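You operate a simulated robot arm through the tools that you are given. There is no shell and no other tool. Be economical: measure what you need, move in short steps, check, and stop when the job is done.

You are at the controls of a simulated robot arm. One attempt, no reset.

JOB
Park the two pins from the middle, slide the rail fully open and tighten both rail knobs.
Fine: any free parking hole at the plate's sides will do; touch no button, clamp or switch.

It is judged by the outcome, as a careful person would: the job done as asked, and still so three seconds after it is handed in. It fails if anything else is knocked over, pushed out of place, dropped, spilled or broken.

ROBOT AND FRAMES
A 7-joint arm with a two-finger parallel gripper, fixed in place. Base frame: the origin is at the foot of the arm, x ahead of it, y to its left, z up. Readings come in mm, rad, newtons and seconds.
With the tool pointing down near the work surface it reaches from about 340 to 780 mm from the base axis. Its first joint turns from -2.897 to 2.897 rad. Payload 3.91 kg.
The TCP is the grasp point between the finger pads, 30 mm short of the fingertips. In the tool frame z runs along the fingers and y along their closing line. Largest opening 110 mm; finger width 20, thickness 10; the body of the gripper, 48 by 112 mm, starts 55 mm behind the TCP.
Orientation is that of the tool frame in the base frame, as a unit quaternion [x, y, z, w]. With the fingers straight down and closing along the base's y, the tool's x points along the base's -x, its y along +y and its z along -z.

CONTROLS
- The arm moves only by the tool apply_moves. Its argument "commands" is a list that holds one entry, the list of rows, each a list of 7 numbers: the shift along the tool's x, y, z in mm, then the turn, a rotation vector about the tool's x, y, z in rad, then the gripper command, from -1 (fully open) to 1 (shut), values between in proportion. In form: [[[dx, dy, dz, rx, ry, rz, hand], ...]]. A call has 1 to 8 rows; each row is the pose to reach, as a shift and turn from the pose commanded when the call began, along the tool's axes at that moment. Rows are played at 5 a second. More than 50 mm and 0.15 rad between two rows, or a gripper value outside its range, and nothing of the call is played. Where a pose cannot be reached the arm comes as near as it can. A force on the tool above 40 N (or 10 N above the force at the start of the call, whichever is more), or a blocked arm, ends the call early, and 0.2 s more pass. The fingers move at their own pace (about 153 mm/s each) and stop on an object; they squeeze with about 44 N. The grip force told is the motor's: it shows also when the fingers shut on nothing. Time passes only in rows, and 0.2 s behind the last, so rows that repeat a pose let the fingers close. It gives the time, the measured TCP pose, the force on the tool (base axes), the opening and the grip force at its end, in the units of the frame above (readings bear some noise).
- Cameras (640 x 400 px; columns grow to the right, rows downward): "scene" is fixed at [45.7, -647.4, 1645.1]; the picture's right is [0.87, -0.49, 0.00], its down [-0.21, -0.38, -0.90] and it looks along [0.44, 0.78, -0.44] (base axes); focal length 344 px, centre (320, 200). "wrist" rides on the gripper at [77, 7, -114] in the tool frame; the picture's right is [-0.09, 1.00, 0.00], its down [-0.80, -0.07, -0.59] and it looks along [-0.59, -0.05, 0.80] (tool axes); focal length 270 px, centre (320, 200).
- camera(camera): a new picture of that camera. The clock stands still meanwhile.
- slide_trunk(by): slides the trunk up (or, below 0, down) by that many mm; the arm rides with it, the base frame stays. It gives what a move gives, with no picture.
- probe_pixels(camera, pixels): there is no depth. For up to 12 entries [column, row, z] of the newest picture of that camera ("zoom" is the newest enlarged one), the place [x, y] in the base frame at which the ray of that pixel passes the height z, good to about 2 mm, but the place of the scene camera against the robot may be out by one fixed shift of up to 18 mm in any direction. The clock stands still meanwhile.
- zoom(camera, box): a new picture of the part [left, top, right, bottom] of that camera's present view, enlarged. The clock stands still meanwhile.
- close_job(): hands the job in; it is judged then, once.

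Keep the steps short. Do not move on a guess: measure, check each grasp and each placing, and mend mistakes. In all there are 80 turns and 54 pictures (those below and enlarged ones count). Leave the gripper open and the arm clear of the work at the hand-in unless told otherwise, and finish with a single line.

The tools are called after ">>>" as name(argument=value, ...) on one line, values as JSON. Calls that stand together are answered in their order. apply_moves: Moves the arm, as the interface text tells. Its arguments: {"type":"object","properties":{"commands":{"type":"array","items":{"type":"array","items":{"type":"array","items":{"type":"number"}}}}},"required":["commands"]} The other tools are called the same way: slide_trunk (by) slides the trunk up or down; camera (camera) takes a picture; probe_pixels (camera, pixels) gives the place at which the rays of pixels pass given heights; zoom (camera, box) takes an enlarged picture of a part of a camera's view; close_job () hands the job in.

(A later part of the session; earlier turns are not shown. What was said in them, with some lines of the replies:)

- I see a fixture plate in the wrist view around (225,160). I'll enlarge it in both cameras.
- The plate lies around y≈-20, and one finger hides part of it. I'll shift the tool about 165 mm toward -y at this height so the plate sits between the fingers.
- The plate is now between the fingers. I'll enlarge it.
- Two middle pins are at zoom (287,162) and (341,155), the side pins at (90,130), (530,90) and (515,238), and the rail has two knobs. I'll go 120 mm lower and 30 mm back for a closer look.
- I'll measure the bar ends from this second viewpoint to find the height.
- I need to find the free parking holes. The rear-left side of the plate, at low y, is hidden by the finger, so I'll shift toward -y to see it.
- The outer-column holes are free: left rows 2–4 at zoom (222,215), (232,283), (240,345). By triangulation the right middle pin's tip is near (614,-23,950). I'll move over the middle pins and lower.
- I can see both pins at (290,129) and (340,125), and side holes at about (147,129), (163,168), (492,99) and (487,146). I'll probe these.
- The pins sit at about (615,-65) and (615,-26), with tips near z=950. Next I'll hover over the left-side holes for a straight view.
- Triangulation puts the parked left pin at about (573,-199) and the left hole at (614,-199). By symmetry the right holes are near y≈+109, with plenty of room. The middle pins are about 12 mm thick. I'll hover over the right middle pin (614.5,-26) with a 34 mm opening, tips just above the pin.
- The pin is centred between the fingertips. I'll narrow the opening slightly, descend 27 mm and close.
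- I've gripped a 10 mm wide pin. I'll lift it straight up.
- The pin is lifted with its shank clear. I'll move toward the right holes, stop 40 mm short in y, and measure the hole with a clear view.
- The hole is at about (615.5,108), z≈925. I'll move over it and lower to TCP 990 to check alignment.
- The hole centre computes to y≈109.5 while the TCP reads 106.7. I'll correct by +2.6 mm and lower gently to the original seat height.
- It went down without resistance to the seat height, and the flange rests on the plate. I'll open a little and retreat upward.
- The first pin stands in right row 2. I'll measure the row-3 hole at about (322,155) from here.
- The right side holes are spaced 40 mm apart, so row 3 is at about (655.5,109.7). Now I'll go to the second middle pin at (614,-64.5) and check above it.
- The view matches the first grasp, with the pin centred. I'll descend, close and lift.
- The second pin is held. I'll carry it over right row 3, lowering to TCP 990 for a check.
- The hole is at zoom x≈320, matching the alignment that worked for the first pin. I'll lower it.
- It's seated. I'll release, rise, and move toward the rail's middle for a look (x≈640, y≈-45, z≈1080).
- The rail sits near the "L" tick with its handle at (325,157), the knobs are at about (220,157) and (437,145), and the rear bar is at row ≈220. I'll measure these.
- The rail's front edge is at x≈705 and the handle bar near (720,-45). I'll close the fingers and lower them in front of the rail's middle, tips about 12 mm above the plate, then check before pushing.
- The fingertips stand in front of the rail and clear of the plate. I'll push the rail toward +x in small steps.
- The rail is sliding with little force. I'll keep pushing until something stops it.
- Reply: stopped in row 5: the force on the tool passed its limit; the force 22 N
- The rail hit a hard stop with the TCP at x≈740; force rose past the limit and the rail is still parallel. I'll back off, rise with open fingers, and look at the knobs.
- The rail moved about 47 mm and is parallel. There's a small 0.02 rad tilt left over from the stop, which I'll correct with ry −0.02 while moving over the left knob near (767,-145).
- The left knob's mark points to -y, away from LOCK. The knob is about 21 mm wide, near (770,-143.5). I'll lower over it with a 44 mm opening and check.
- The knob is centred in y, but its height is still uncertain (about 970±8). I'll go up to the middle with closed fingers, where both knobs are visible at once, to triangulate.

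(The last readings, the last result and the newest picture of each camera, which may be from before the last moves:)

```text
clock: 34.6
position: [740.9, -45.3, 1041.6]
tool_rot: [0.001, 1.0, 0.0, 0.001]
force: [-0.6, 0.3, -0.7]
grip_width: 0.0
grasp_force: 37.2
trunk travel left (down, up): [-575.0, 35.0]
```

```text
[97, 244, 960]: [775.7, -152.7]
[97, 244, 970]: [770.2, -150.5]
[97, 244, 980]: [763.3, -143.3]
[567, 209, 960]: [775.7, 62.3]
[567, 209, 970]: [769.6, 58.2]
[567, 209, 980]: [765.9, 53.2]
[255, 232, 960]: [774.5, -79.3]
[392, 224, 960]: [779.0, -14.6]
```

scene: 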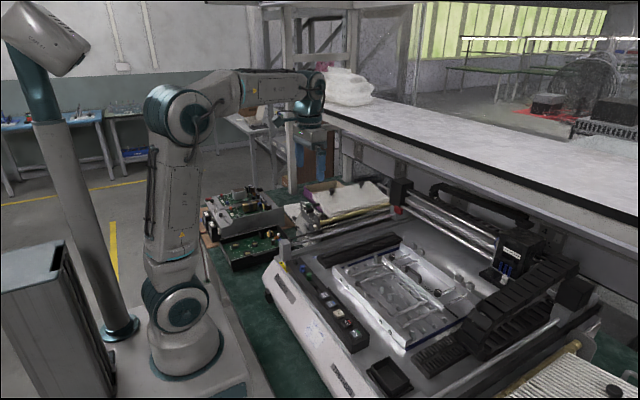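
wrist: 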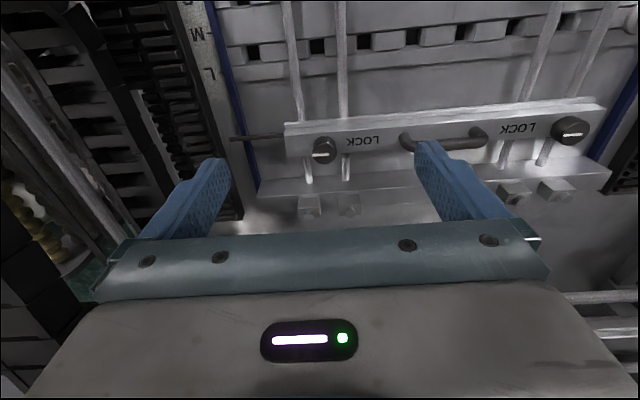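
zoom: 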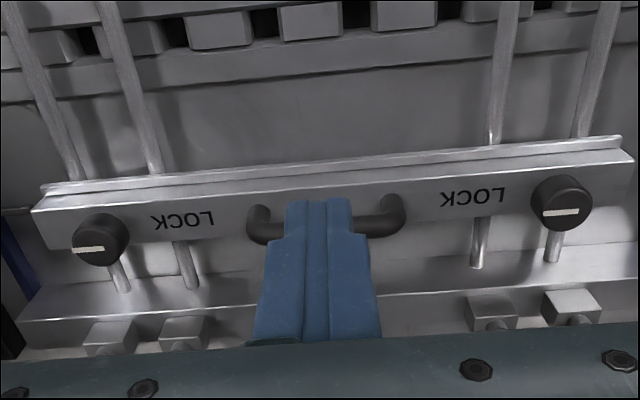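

Both knob tops triangulate to z≈977: left (766,-144) and right (767,54), both marks pointing to -y. I'll go to the left knob, straddle it with tips near z 968, and grip.

>>> apply_moves(commands=[[[-8, -33, 0, 0, 0, 0, 0.35], [-16, -66, 0, 0, 0, 0, 0.35], [-24.5, -99, 0, 0, 0, 0, 0.35], [-24.5, -99, 20, 0, 0, 0, 0.35], [-24.5, -99, 36, 0, 0, 0, 0.35], [-24.5, -99, 43.5, 0, 0, 0, 0.35], [-24.5, -99, 43.5, 0, 0, 0, 0.35]]])

>>> apply_moves(commands=[[[0, 0, 0, 0, 0, 0, 1], [0, 0, 0, 0, 0, 0, 1], [0, 0, 0, 0, 0, 0, 1]]])

>>> zoom(camera="wrist", box=[240, 100, 400, 220])

```text
clock: 36.2
position: [767.2, -144.1, 998.4]
tool_rot: [0.0, 1.0, 0.0, 0.001]
force: [0.7, 0.1, -0.3]
grip_width: 35.8
grasp_force: 0.1
trunk travel left (down, up): [-575.0, 35.0]
```

```text
clock: 37.0
position: [767.8, -144.7, 997.3]
tool_rot: [0.001, 1.0, 0.0, 0.001]
force: [0.4, -3.3, -1.2]
grip_width: 20.3
grasp_force: 44.7
trunk travel left (down, up): [-575.0, 35.0]
```

```text
3.33 times, centred on (320, 160) of wrist
```

zoom: 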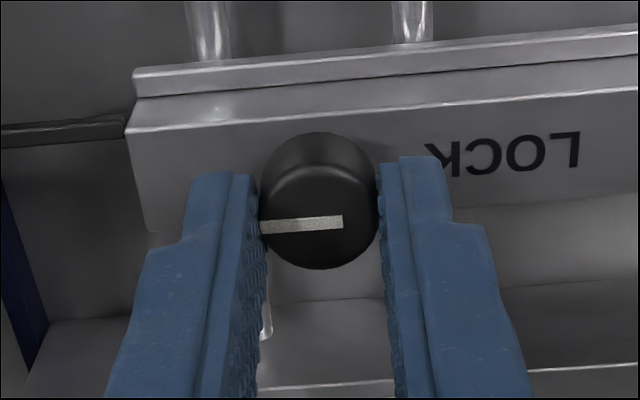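

It's gripped at 20.3 mm, but the knob centre appears about 2.5 mm nearer in x than the TCP. I'll release, shift, regrip, then turn clockwise (+rz) in small steps.

>>> apply_moves(commands=[[[0, 0, 0, 0, 0, 0, 0.4], [0, 0, 0, 0, 0, 0, 0.4], [1.7, 0, 0, 0, 0, 0, 0.4], [1.7, 0, 0, 0, 0, 0, 1], [1.7, 0, 0, 0, 0, 0, 1], [1.7, 0, 0, 0, 0, 0, 1]]])

>>> apply_moves(commands=[[[0, 0, 0, 0, 0, 0.12, 1], [0, 0, 0, 0, 0, 0.24, 1], [0, 0, 0, 0, 0, 0.36, 1], [0, 0, 0, 0, 0, 0.48, 1], [0, 0, 0, 0, 0, 0.6, 1]]])

>>> zoom(camera="wrist", box=[240, 100, 400, 220])

```text
clock: 38.4
position: [765.9, -145.3, 998.2]
tool_rot: [0.001, 1.0, 0.0, 0.001]
force: [1.2, -3.5, 3.1]
grip_width: 20.2
grasp_force: 44.9
trunk travel left (down, up): [-575.0, 35.0]
```

```text
clock: 39.6
position: [765.2, -146.3, 998.1]
tool_rot: [0.297, 0.955, 0.0, 0.001]
force: [3.3, -6.5, 4.6]
grip_width: 20.1
grasp_force: 45.0
trunk travel left (down, up): [-575.0, 35.0]
```

```text
3.33 times, centred on (320, 160) of wrist
```

zoom: 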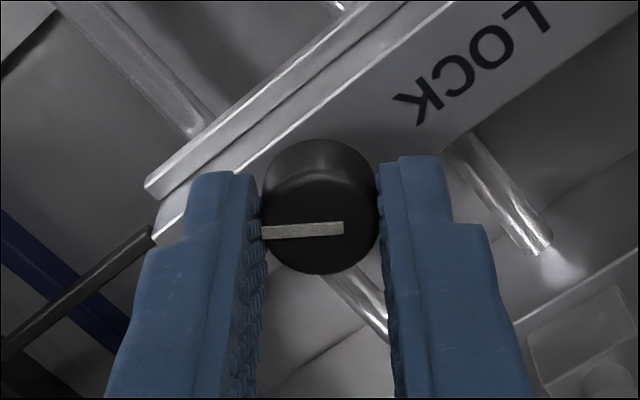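

The knob turns with the fingers, clockwise from above, and the forces are small. I'll continue.

>>> apply_moves(commands=[[[0, 0, 0, 0, 0, 0.12, 1], [0, 0, 0, 0, 0, 0.24, 1], [0, 0, 0, 0, 0, 0.36, 1], [0, 0, 0, 0, 0, 0.48, 1], [0, 0, 0, 0, 0, 0.6, 1], [0, 0, 0, 0, 0, 0.72, 1], [0, 0, 0, 0, 0, 0.84, 1], [0, 0, 0, 0, 0, 0.97, 1]]])

>>> zoom(camera="wrist", box=[240, 100, 400, 220])

```text
clock: 41.4
position: [765.1, -144.5, 999.4]
tool_rot: [0.709, 0.706, 0.0, 0.001]
force: [-0.2, -9.4, 8.5]
grip_width: 20.3
grasp_force: 45.5
trunk travel left (down, up): [-575.0, 35.0]
```

```text
3.33 times, centred on (320, 160) of wrist
```

zoom: 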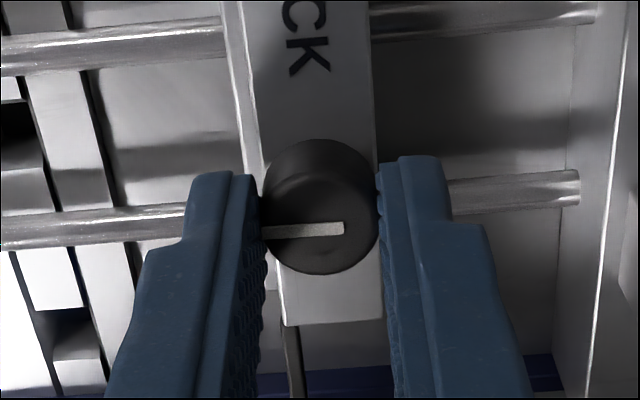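

It's at 90° and still turning with the grip. I'll continue and watch the forces.

>>> apply_moves(commands=[[[0, 0, 0, 0, 0, 0.1, 1], [0, 0, 0, 0, 0, 0.2, 1], [0, 0, 0, 0, 0, 0.3, 1], [0, 0, 0, 0, 0, 0.4, 1], [0, 0, 0, 0, 0, 0.5, 1], [0, 0, 0, 0, 0, 0.6, 1]]])

>>> zoom(camera="wrist", box=[240, 100, 400, 220])

```text
clock: 42.8
position: [764.4, -146.5, 998.1]
tool_rot: [0.885, 0.465, 0.001, 0.0]
force: [-0.3, -9.0, 8.7]
grip_width: 20.0
grasp_force: 45.4
trunk travel left (down, up): [-575.0, 35.0]
```

```text
3.33 times, centred on (320, 160) of wrist
```

zoom: 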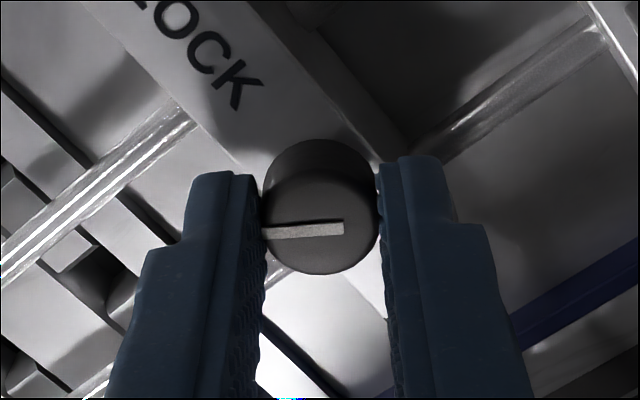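

At 124° it's still turning without slip. I'll continue.

>>> apply_moves(commands=[[[0, 0, 0, 0, 0, 0.1, 1], [0, 0, 0, 0, 0, 0.2, 1], [0, 0, 0, 0, 0, 0.3, 1], [0, 0, 0, 0, 0, 0.4, 1], [0, 0, 0, 0, 0, 0.5, 1], [0, 0, 0, 0, 0, 0.6, 1], [0, 0, 0, 0, 0, 0.7, 1], [0, 0, 0, 0, 0, 0.8, 1]]])

```text
clock: 44.6
position: [764.6, -145.2, 998.1]
tool_rot: [0.996, 0.085, 0.001, -0.001]
force: [2.5, -5.7, 5.8]
grip_width: 20.3
grasp_force: 45.1
trunk travel left (down, up): [-575.0, 35.0]
```

>>> zoom(camera="wrist", box=[240, 100, 400, 220])

```text
3.33 times, centred on (320, 160) of wrist
```

zoom: 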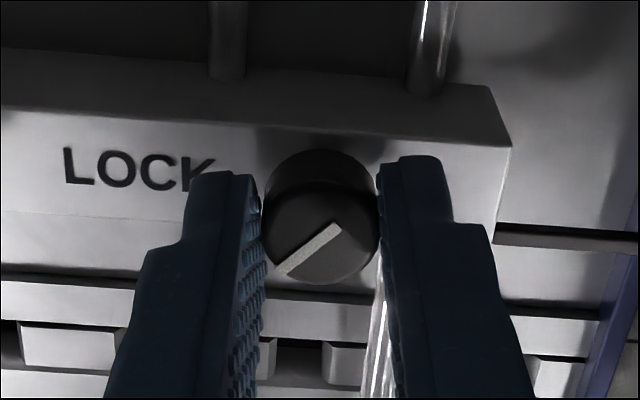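

The mark now sits about 40° rotated against the fingers: the knob stopped after roughly 130° and the fingers slipped, so the left knob is tight. I'll release, rise and unwind the wrist.

>>> apply_moves(commands=[[[0, 0, 0, 0, 0, 0, 0.35], [0, 0, 0, 0, 0, 0, 0.35], [0, 0, -20, 0, 0, 0, 0.35], [0, 0, -45, 0, 0, 0, 0.35], [0, 0, -45, 0, 0, -0.145, 0.35], [0, 0, -45, 0, 0, -0.29, 0.35], [0, 0, -45, 0, 0, -0.435, 0.35], [0, 0, -45, 0, 0, -0.58, 0.35]]])

>>> apply_moves(commands=[[[0, 0, 0, 0, 0, -0.145, 0.35], [0, 0, 0, 0, 0, -0.29, 0.35], [0, 0, 0, 0, 0, -0.435, 0.35], [0, 0, 0, 0, 0, -0.58, 0.35], [0, 0, 0, 0, 0, -0.725, 0.35], [0, 0, 0, 0, 0, -0.87, 0.35], [0, 0, 0, 0, 0, -1.015, 0.35], [0, 0, 0, 0, 0, -1.16, 0.35]]])

>>> apply_moves(commands=[[[0, 0, 0, 0, 0, -0.145, 0.35], [0, 0, 0, 0, 0, -0.29, 0.35], [0, 0, 0, 0, 0, -0.435, 0.35], [0, 0, 0, 0, 0, -0.58, 0.35], [0, 0, 0, 0, 0, -0.725, 0.35], [0, 0, 0, 0, 0, -0.87, 0.35], [0, 0, 0, 0, 0, -1.015, 0.35], [0, 0, 0, 0, 0, -1.16, 0.35]]])

```text
clock: 46.4
position: [766.7, -144.8, 1042.3]
tool_rot: [0.93, 0.367, 0.001, 0.0]
force: [-0.5, 0.5, 0.1]
grip_width: 35.9
grasp_force: 0.0
trunk travel left (down, up): [-575.0, 35.0]
```

```text
clock: 48.2
position: [764.9, -143.9, 1042.6]
tool_rot: [0.576, 0.817, 0.001, 0.001]
force: [0.2, -0.2, 0.0]
grip_width: 35.9
grasp_force: 0.1
trunk travel left (down, up): [-575.0, 35.0]
```

```text
clock: 50.0
position: [765.9, -144.2, 1041.5]
tool_rot: [0.034, 0.999, 0.0, 0.001]
force: [0.1, -0.4, -0.2]
grip_width: 35.5
grasp_force: 0.1
trunk travel left (down, up): [-575.0, 35.0]
```

I'm nearly unwound (0.07 rad left). I'll correct that and move to above the right knob (766,54), then look.

>>> apply_moves(commands=[[[3.2, 46, 0, 0, 0, -0.07, 0.35], [6.4, 92, 0, 0, 0, -0.07, 0.35], [9.6, 138, 0, 0, 0, -0.07, 0.35], [12.8, 180, 0, 0, 0, -0.07, 0.35], [13.9, 197.6, 0, 0, 0, -0.07, 0.35], [13.9, 197.6, 20, 0, 0, -0.07, 0.35], [13.9, 197.6, 31, 0, 0, -0.07, 0.35], [13.9, 197.6, 31, 0, 0, -0.07, 0.35]]])

>>> zoom(camera="wrist", box=[240, 100, 400, 220])

```text
clock: 51.8
position: [766.4, 54.1, 1012.1]
tool_rot: [0.001, 1.0, 0.0, 0.001]
force: [0.0, 0.8, 1.1]
grip_width: 35.7
grasp_force: 0.0
trunk travel left (down, up): [-575.0, 35.0]
```

```text
3.33 times, centred on (320, 160) of wrist
```

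zoom: 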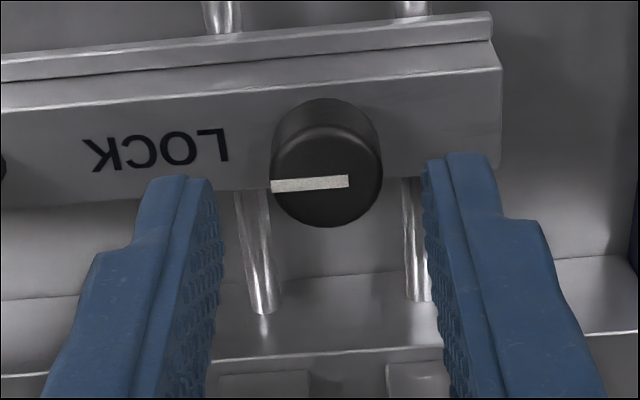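

The knob sits about 1.8 mm toward +y and about 1.5 mm toward -x of the TCP. I'll correct, lower 14 mm and grip.

>>> apply_moves(commands=[[[1.3, 1.8, 0, 0, 0, 0, 0.35], [1.3, 1.8, 8, 0, 0, 0, 0.35], [1.3, 1.8, 14, 0, 0, 0, 0.35], [1.3, 1.8, 14, 0, 0, 0, 0.35], [1.3, 1.8, 14, 0, 0, 0, 1], [1.3, 1.8, 14, 0, 0, 0, 1], [1.3, 1.8, 14, 0, 0, 0, 1]]])

>>> apply_moves(commands=[[[0, 0, 0, 0, 0, 0.12, 1], [0, 0, 0, 0, 0, 0.24, 1], [0, 0, 0, 0, 0, 0.36, 1], [0, 0, 0, 0, 0, 0.48, 1], [0, 0, 0, 0, 0, 0.6, 1], [0, 0, 0, 0, 0, 0.72, 1], [0, 0, 0, 0, 0, 0.84, 1], [0, 0, 0, 0, 0, 0.96, 1]]])

>>> apply_moves(commands=[[[0, 0, 0, 0, 0, 0.12, 1], [0, 0, 0, 0, 0, 0.24, 1], [0, 0, 0, 0, 0, 0.36, 1], [0, 0, 0, 0, 0, 0.48, 1], [0, 0, 0, 0, 0, 0.6, 1], [0, 0, 0, 0, 0, 0.72, 1], [0, 0, 0, 0, 0, 0.84, 1], [0, 0, 0, 0, 0, 0.96, 1]]])

```text
clock: 53.4
position: [764.3, 55.4, 995.8]
tool_rot: [0.001, 1.0, 0.0, 0.001]
force: [0.0, -1.7, -0.3]
grip_width: 20.1
grasp_force: 45.3
trunk travel left (down, up): [-575.0, 35.0]
```

```text
clock: 55.2
position: [765.0, 53.9, 996.2]
tool_rot: [0.463, 0.886, 0.0, 0.0]
force: [-1.2, -5.6, -5.0]
grip_width: 20.0
grasp_force: 45.2
trunk travel left (down, up): [-575.0, 35.0]
```

```text
clock: 57.0
position: [764.6, 54.3, 997.3]
tool_rot: [0.82, 0.572, 0.001, 0.0]
force: [-2.8, -7.8, -6.3]
grip_width: 20.2
grasp_force: 44.8
trunk travel left (down, up): [-575.0, 35.0]
```

It's at 110° with a good grip. I'll turn another 0.95 rad, past where the left knob stopped, and look.

>>> apply_moves(commands=[[[0, 0, 0, 0, 0, 0.12, 1], [0, 0, 0, 0, 0, 0.24, 1], [0, 0, 0, 0, 0, 0.36, 1], [0, 0, 0, 0, 0, 0.48, 1], [0, 0, 0, 0, 0, 0.6, 1], [0, 0, 0, 0, 0, 0.72, 1], [0, 0, 0, 0, 0, 0.84, 1], [0, 0, 0, 0, 0, 0.95, 1]]])

>>> zoom(camera="wrist", box=[240, 100, 400, 220])

```text
clock: 58.8
position: [764.5, 55.1, 998.4]
tool_rot: [0.991, 0.134, 0.001, -0.001]
force: [4.1, -5.0, -1.0]
grip_width: 20.6
grasp_force: 45.0
trunk travel left (down, up): [-575.0, 35.0]
```

```text
3.33 times, centred on (320, 160) of wrist
```

zoom: 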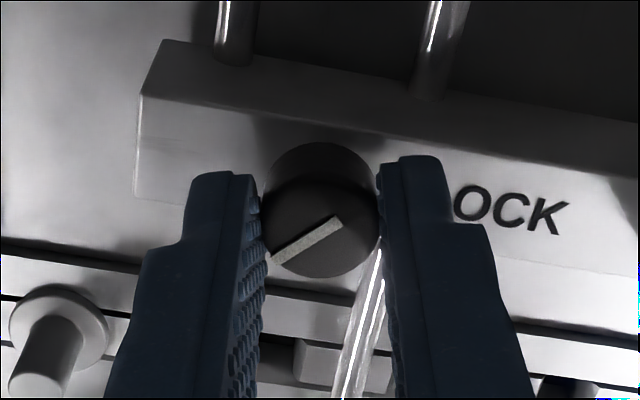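

The mark slipped about 34° against the fingers at 165°, so this knob also stopped at around 131°, the same as the left. It's tight. I'll release and rise well clear.

>>> apply_moves(commands=[[[0, 0, 0, 0, 0, 0, 0.35], [0, 0, 0, 0, 0, 0, 0.35], [0, 0, -20, 0, 0, 0, 0.35], [0, 0, -60, 0, 0, 0, -0.3], [0, 0, -105, 0, 0, 0, -1], [0, 0, -150, 0, 0, 0, -1], [0, 0, -180, 0, 0, 0, -1]]])

>>> apply_moves(commands=[[[0, 0, 0, 0, 0, -0.145, -1], [0, 0, 0, 0, 0, -0.29, -1], [0, 0, 0, 0, 0, -0.435, -1], [0, 0, 0, 0, 0, -0.58, -1], [0, 0, 0, 0, 0, -0.725, -1], [0, 0, 0, 0, 0, -0.87, -1], [0, 0, 0, 0, 0, -1.015, -1], [0, 0, 0, 0, 0, -1.16, -1]]])

>>> apply_moves(commands=[[[0, 0, 0, 0, 0, -0.145, -1], [0, 0, 0, 0, 0, -0.29, -1], [0, 0, 0, 0, 0, -0.435, -1], [0, 0, 0, 0, 0, -0.58, -1], [0, 0, 0, 0, 0, -0.725, -1], [0, 0, 0, 0, 0, -0.87, -1], [0, 0, 0, 0, 0, -1.015, -1], [0, 0, 0, 0, 0, -1.16, -1]]])

```text
clock: 60.4
position: [753.9, 52.8, 1155.3]
tool_rot: [0.991, 0.135, 0.001, 0.0]
force: [-0.2, -0.1, -0.7]
grip_width: 110.3
grasp_force: 0.0
out of reach, approached as far as the arm can: row 6, 7
trunk travel left (down, up): [-575.0, 35.0]
```

```text
clock: 62.2
position: [753.0, 52.1, 1153.9]
tool_rot: [0.754, 0.657, 0.0, -0.001]
force: [-1.4, 0.0, 0.0]
grip_width: 109.9
grasp_force: 0.0
trunk travel left (down, up): [-575.0, 35.0]
```

```text
clock: 64.0
position: [753.4, 51.1, 1154.2]
tool_rot: [0.27, 0.963, 0.001, 0.001]
force: [1.3, 0.7, 0.7]
grip_width: 109.9
grasp_force: 0.0
trunk travel left (down, up): [-575.0, 35.0]
```

I'll finish unwinding, retreat toward the robot, and take final views.

>>> apply_moves(commands=[[[17, -29, 0, 0, 0, -0.137, -1], [34, -59, 0, 0, 0, -0.274, -1], [52, -88, 0, 0, 0, -0.41, -1], [69, -118, 0, 0, 0, -0.547, -1], [86, -147, -20, 0, 0, -0.547, -1], [103, -176, -50, 0, 0, -0.547, -1], [103, -176, -90, 0, 0, -0.547, -1], [103, -176, -90, 0, 0, -0.547, -1]]])

>>> zoom(camera="wrist", box=[190, 60, 450, 240])

>>> zoom(camera="scene", box=[310, 230, 490, 350])

```text
clock: 65.8
position: [574.0, -43.1, 1244.5]
tool_rot: [0.002, 1.0, 0.001, 0.001]
force: [0.4, -1.1, 0.4]
grip_width: 110.0
grasp_force: 0.0
trunk travel left (down, up): [-575.0, 35.0]
```

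```text
2.22 times, centred on (320, 150) of wrist
```

zoom: 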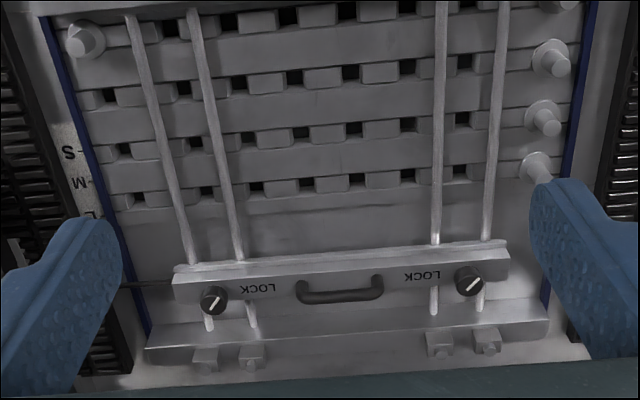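

```text
3.33 times, centred on (400, 290) of scene
```

zoom: 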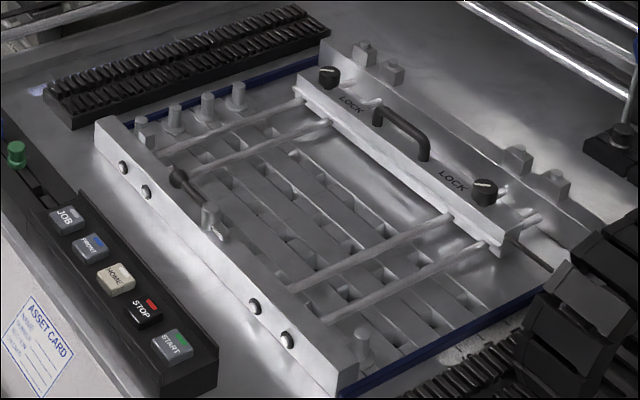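

Both pins are parked, the rail is open and both marks have turned. To be sure the rail is still at its stop, I'll repeat the exact scene view taken when it hit the stop.

>>> zoom(camera="scene", box=[370, 235, 490, 310])

```text
5.33 times, centred on (430, 272) of scene
```

zoom: 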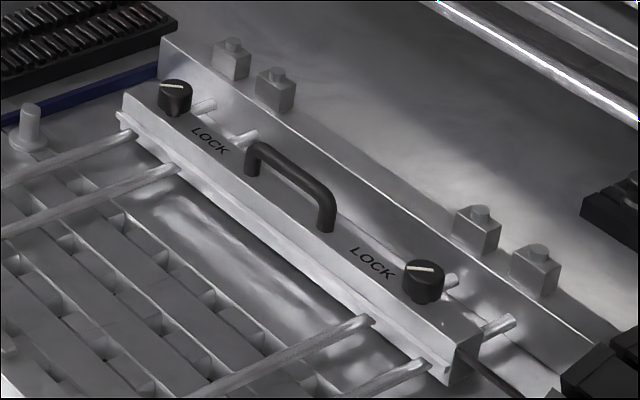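

The rail matches the earlier stop view to within about 1 mm, all the pins stand in side holes, and the gripper is open and clear. I'm handing in.

>>> close_job()

```text
The job is handed in.
```

Job handed in: both middle pins are parked in right-side holes, the rail is open to within about 1 mm of its hard stop, and both rail knobs are turned clockwise to their stops.
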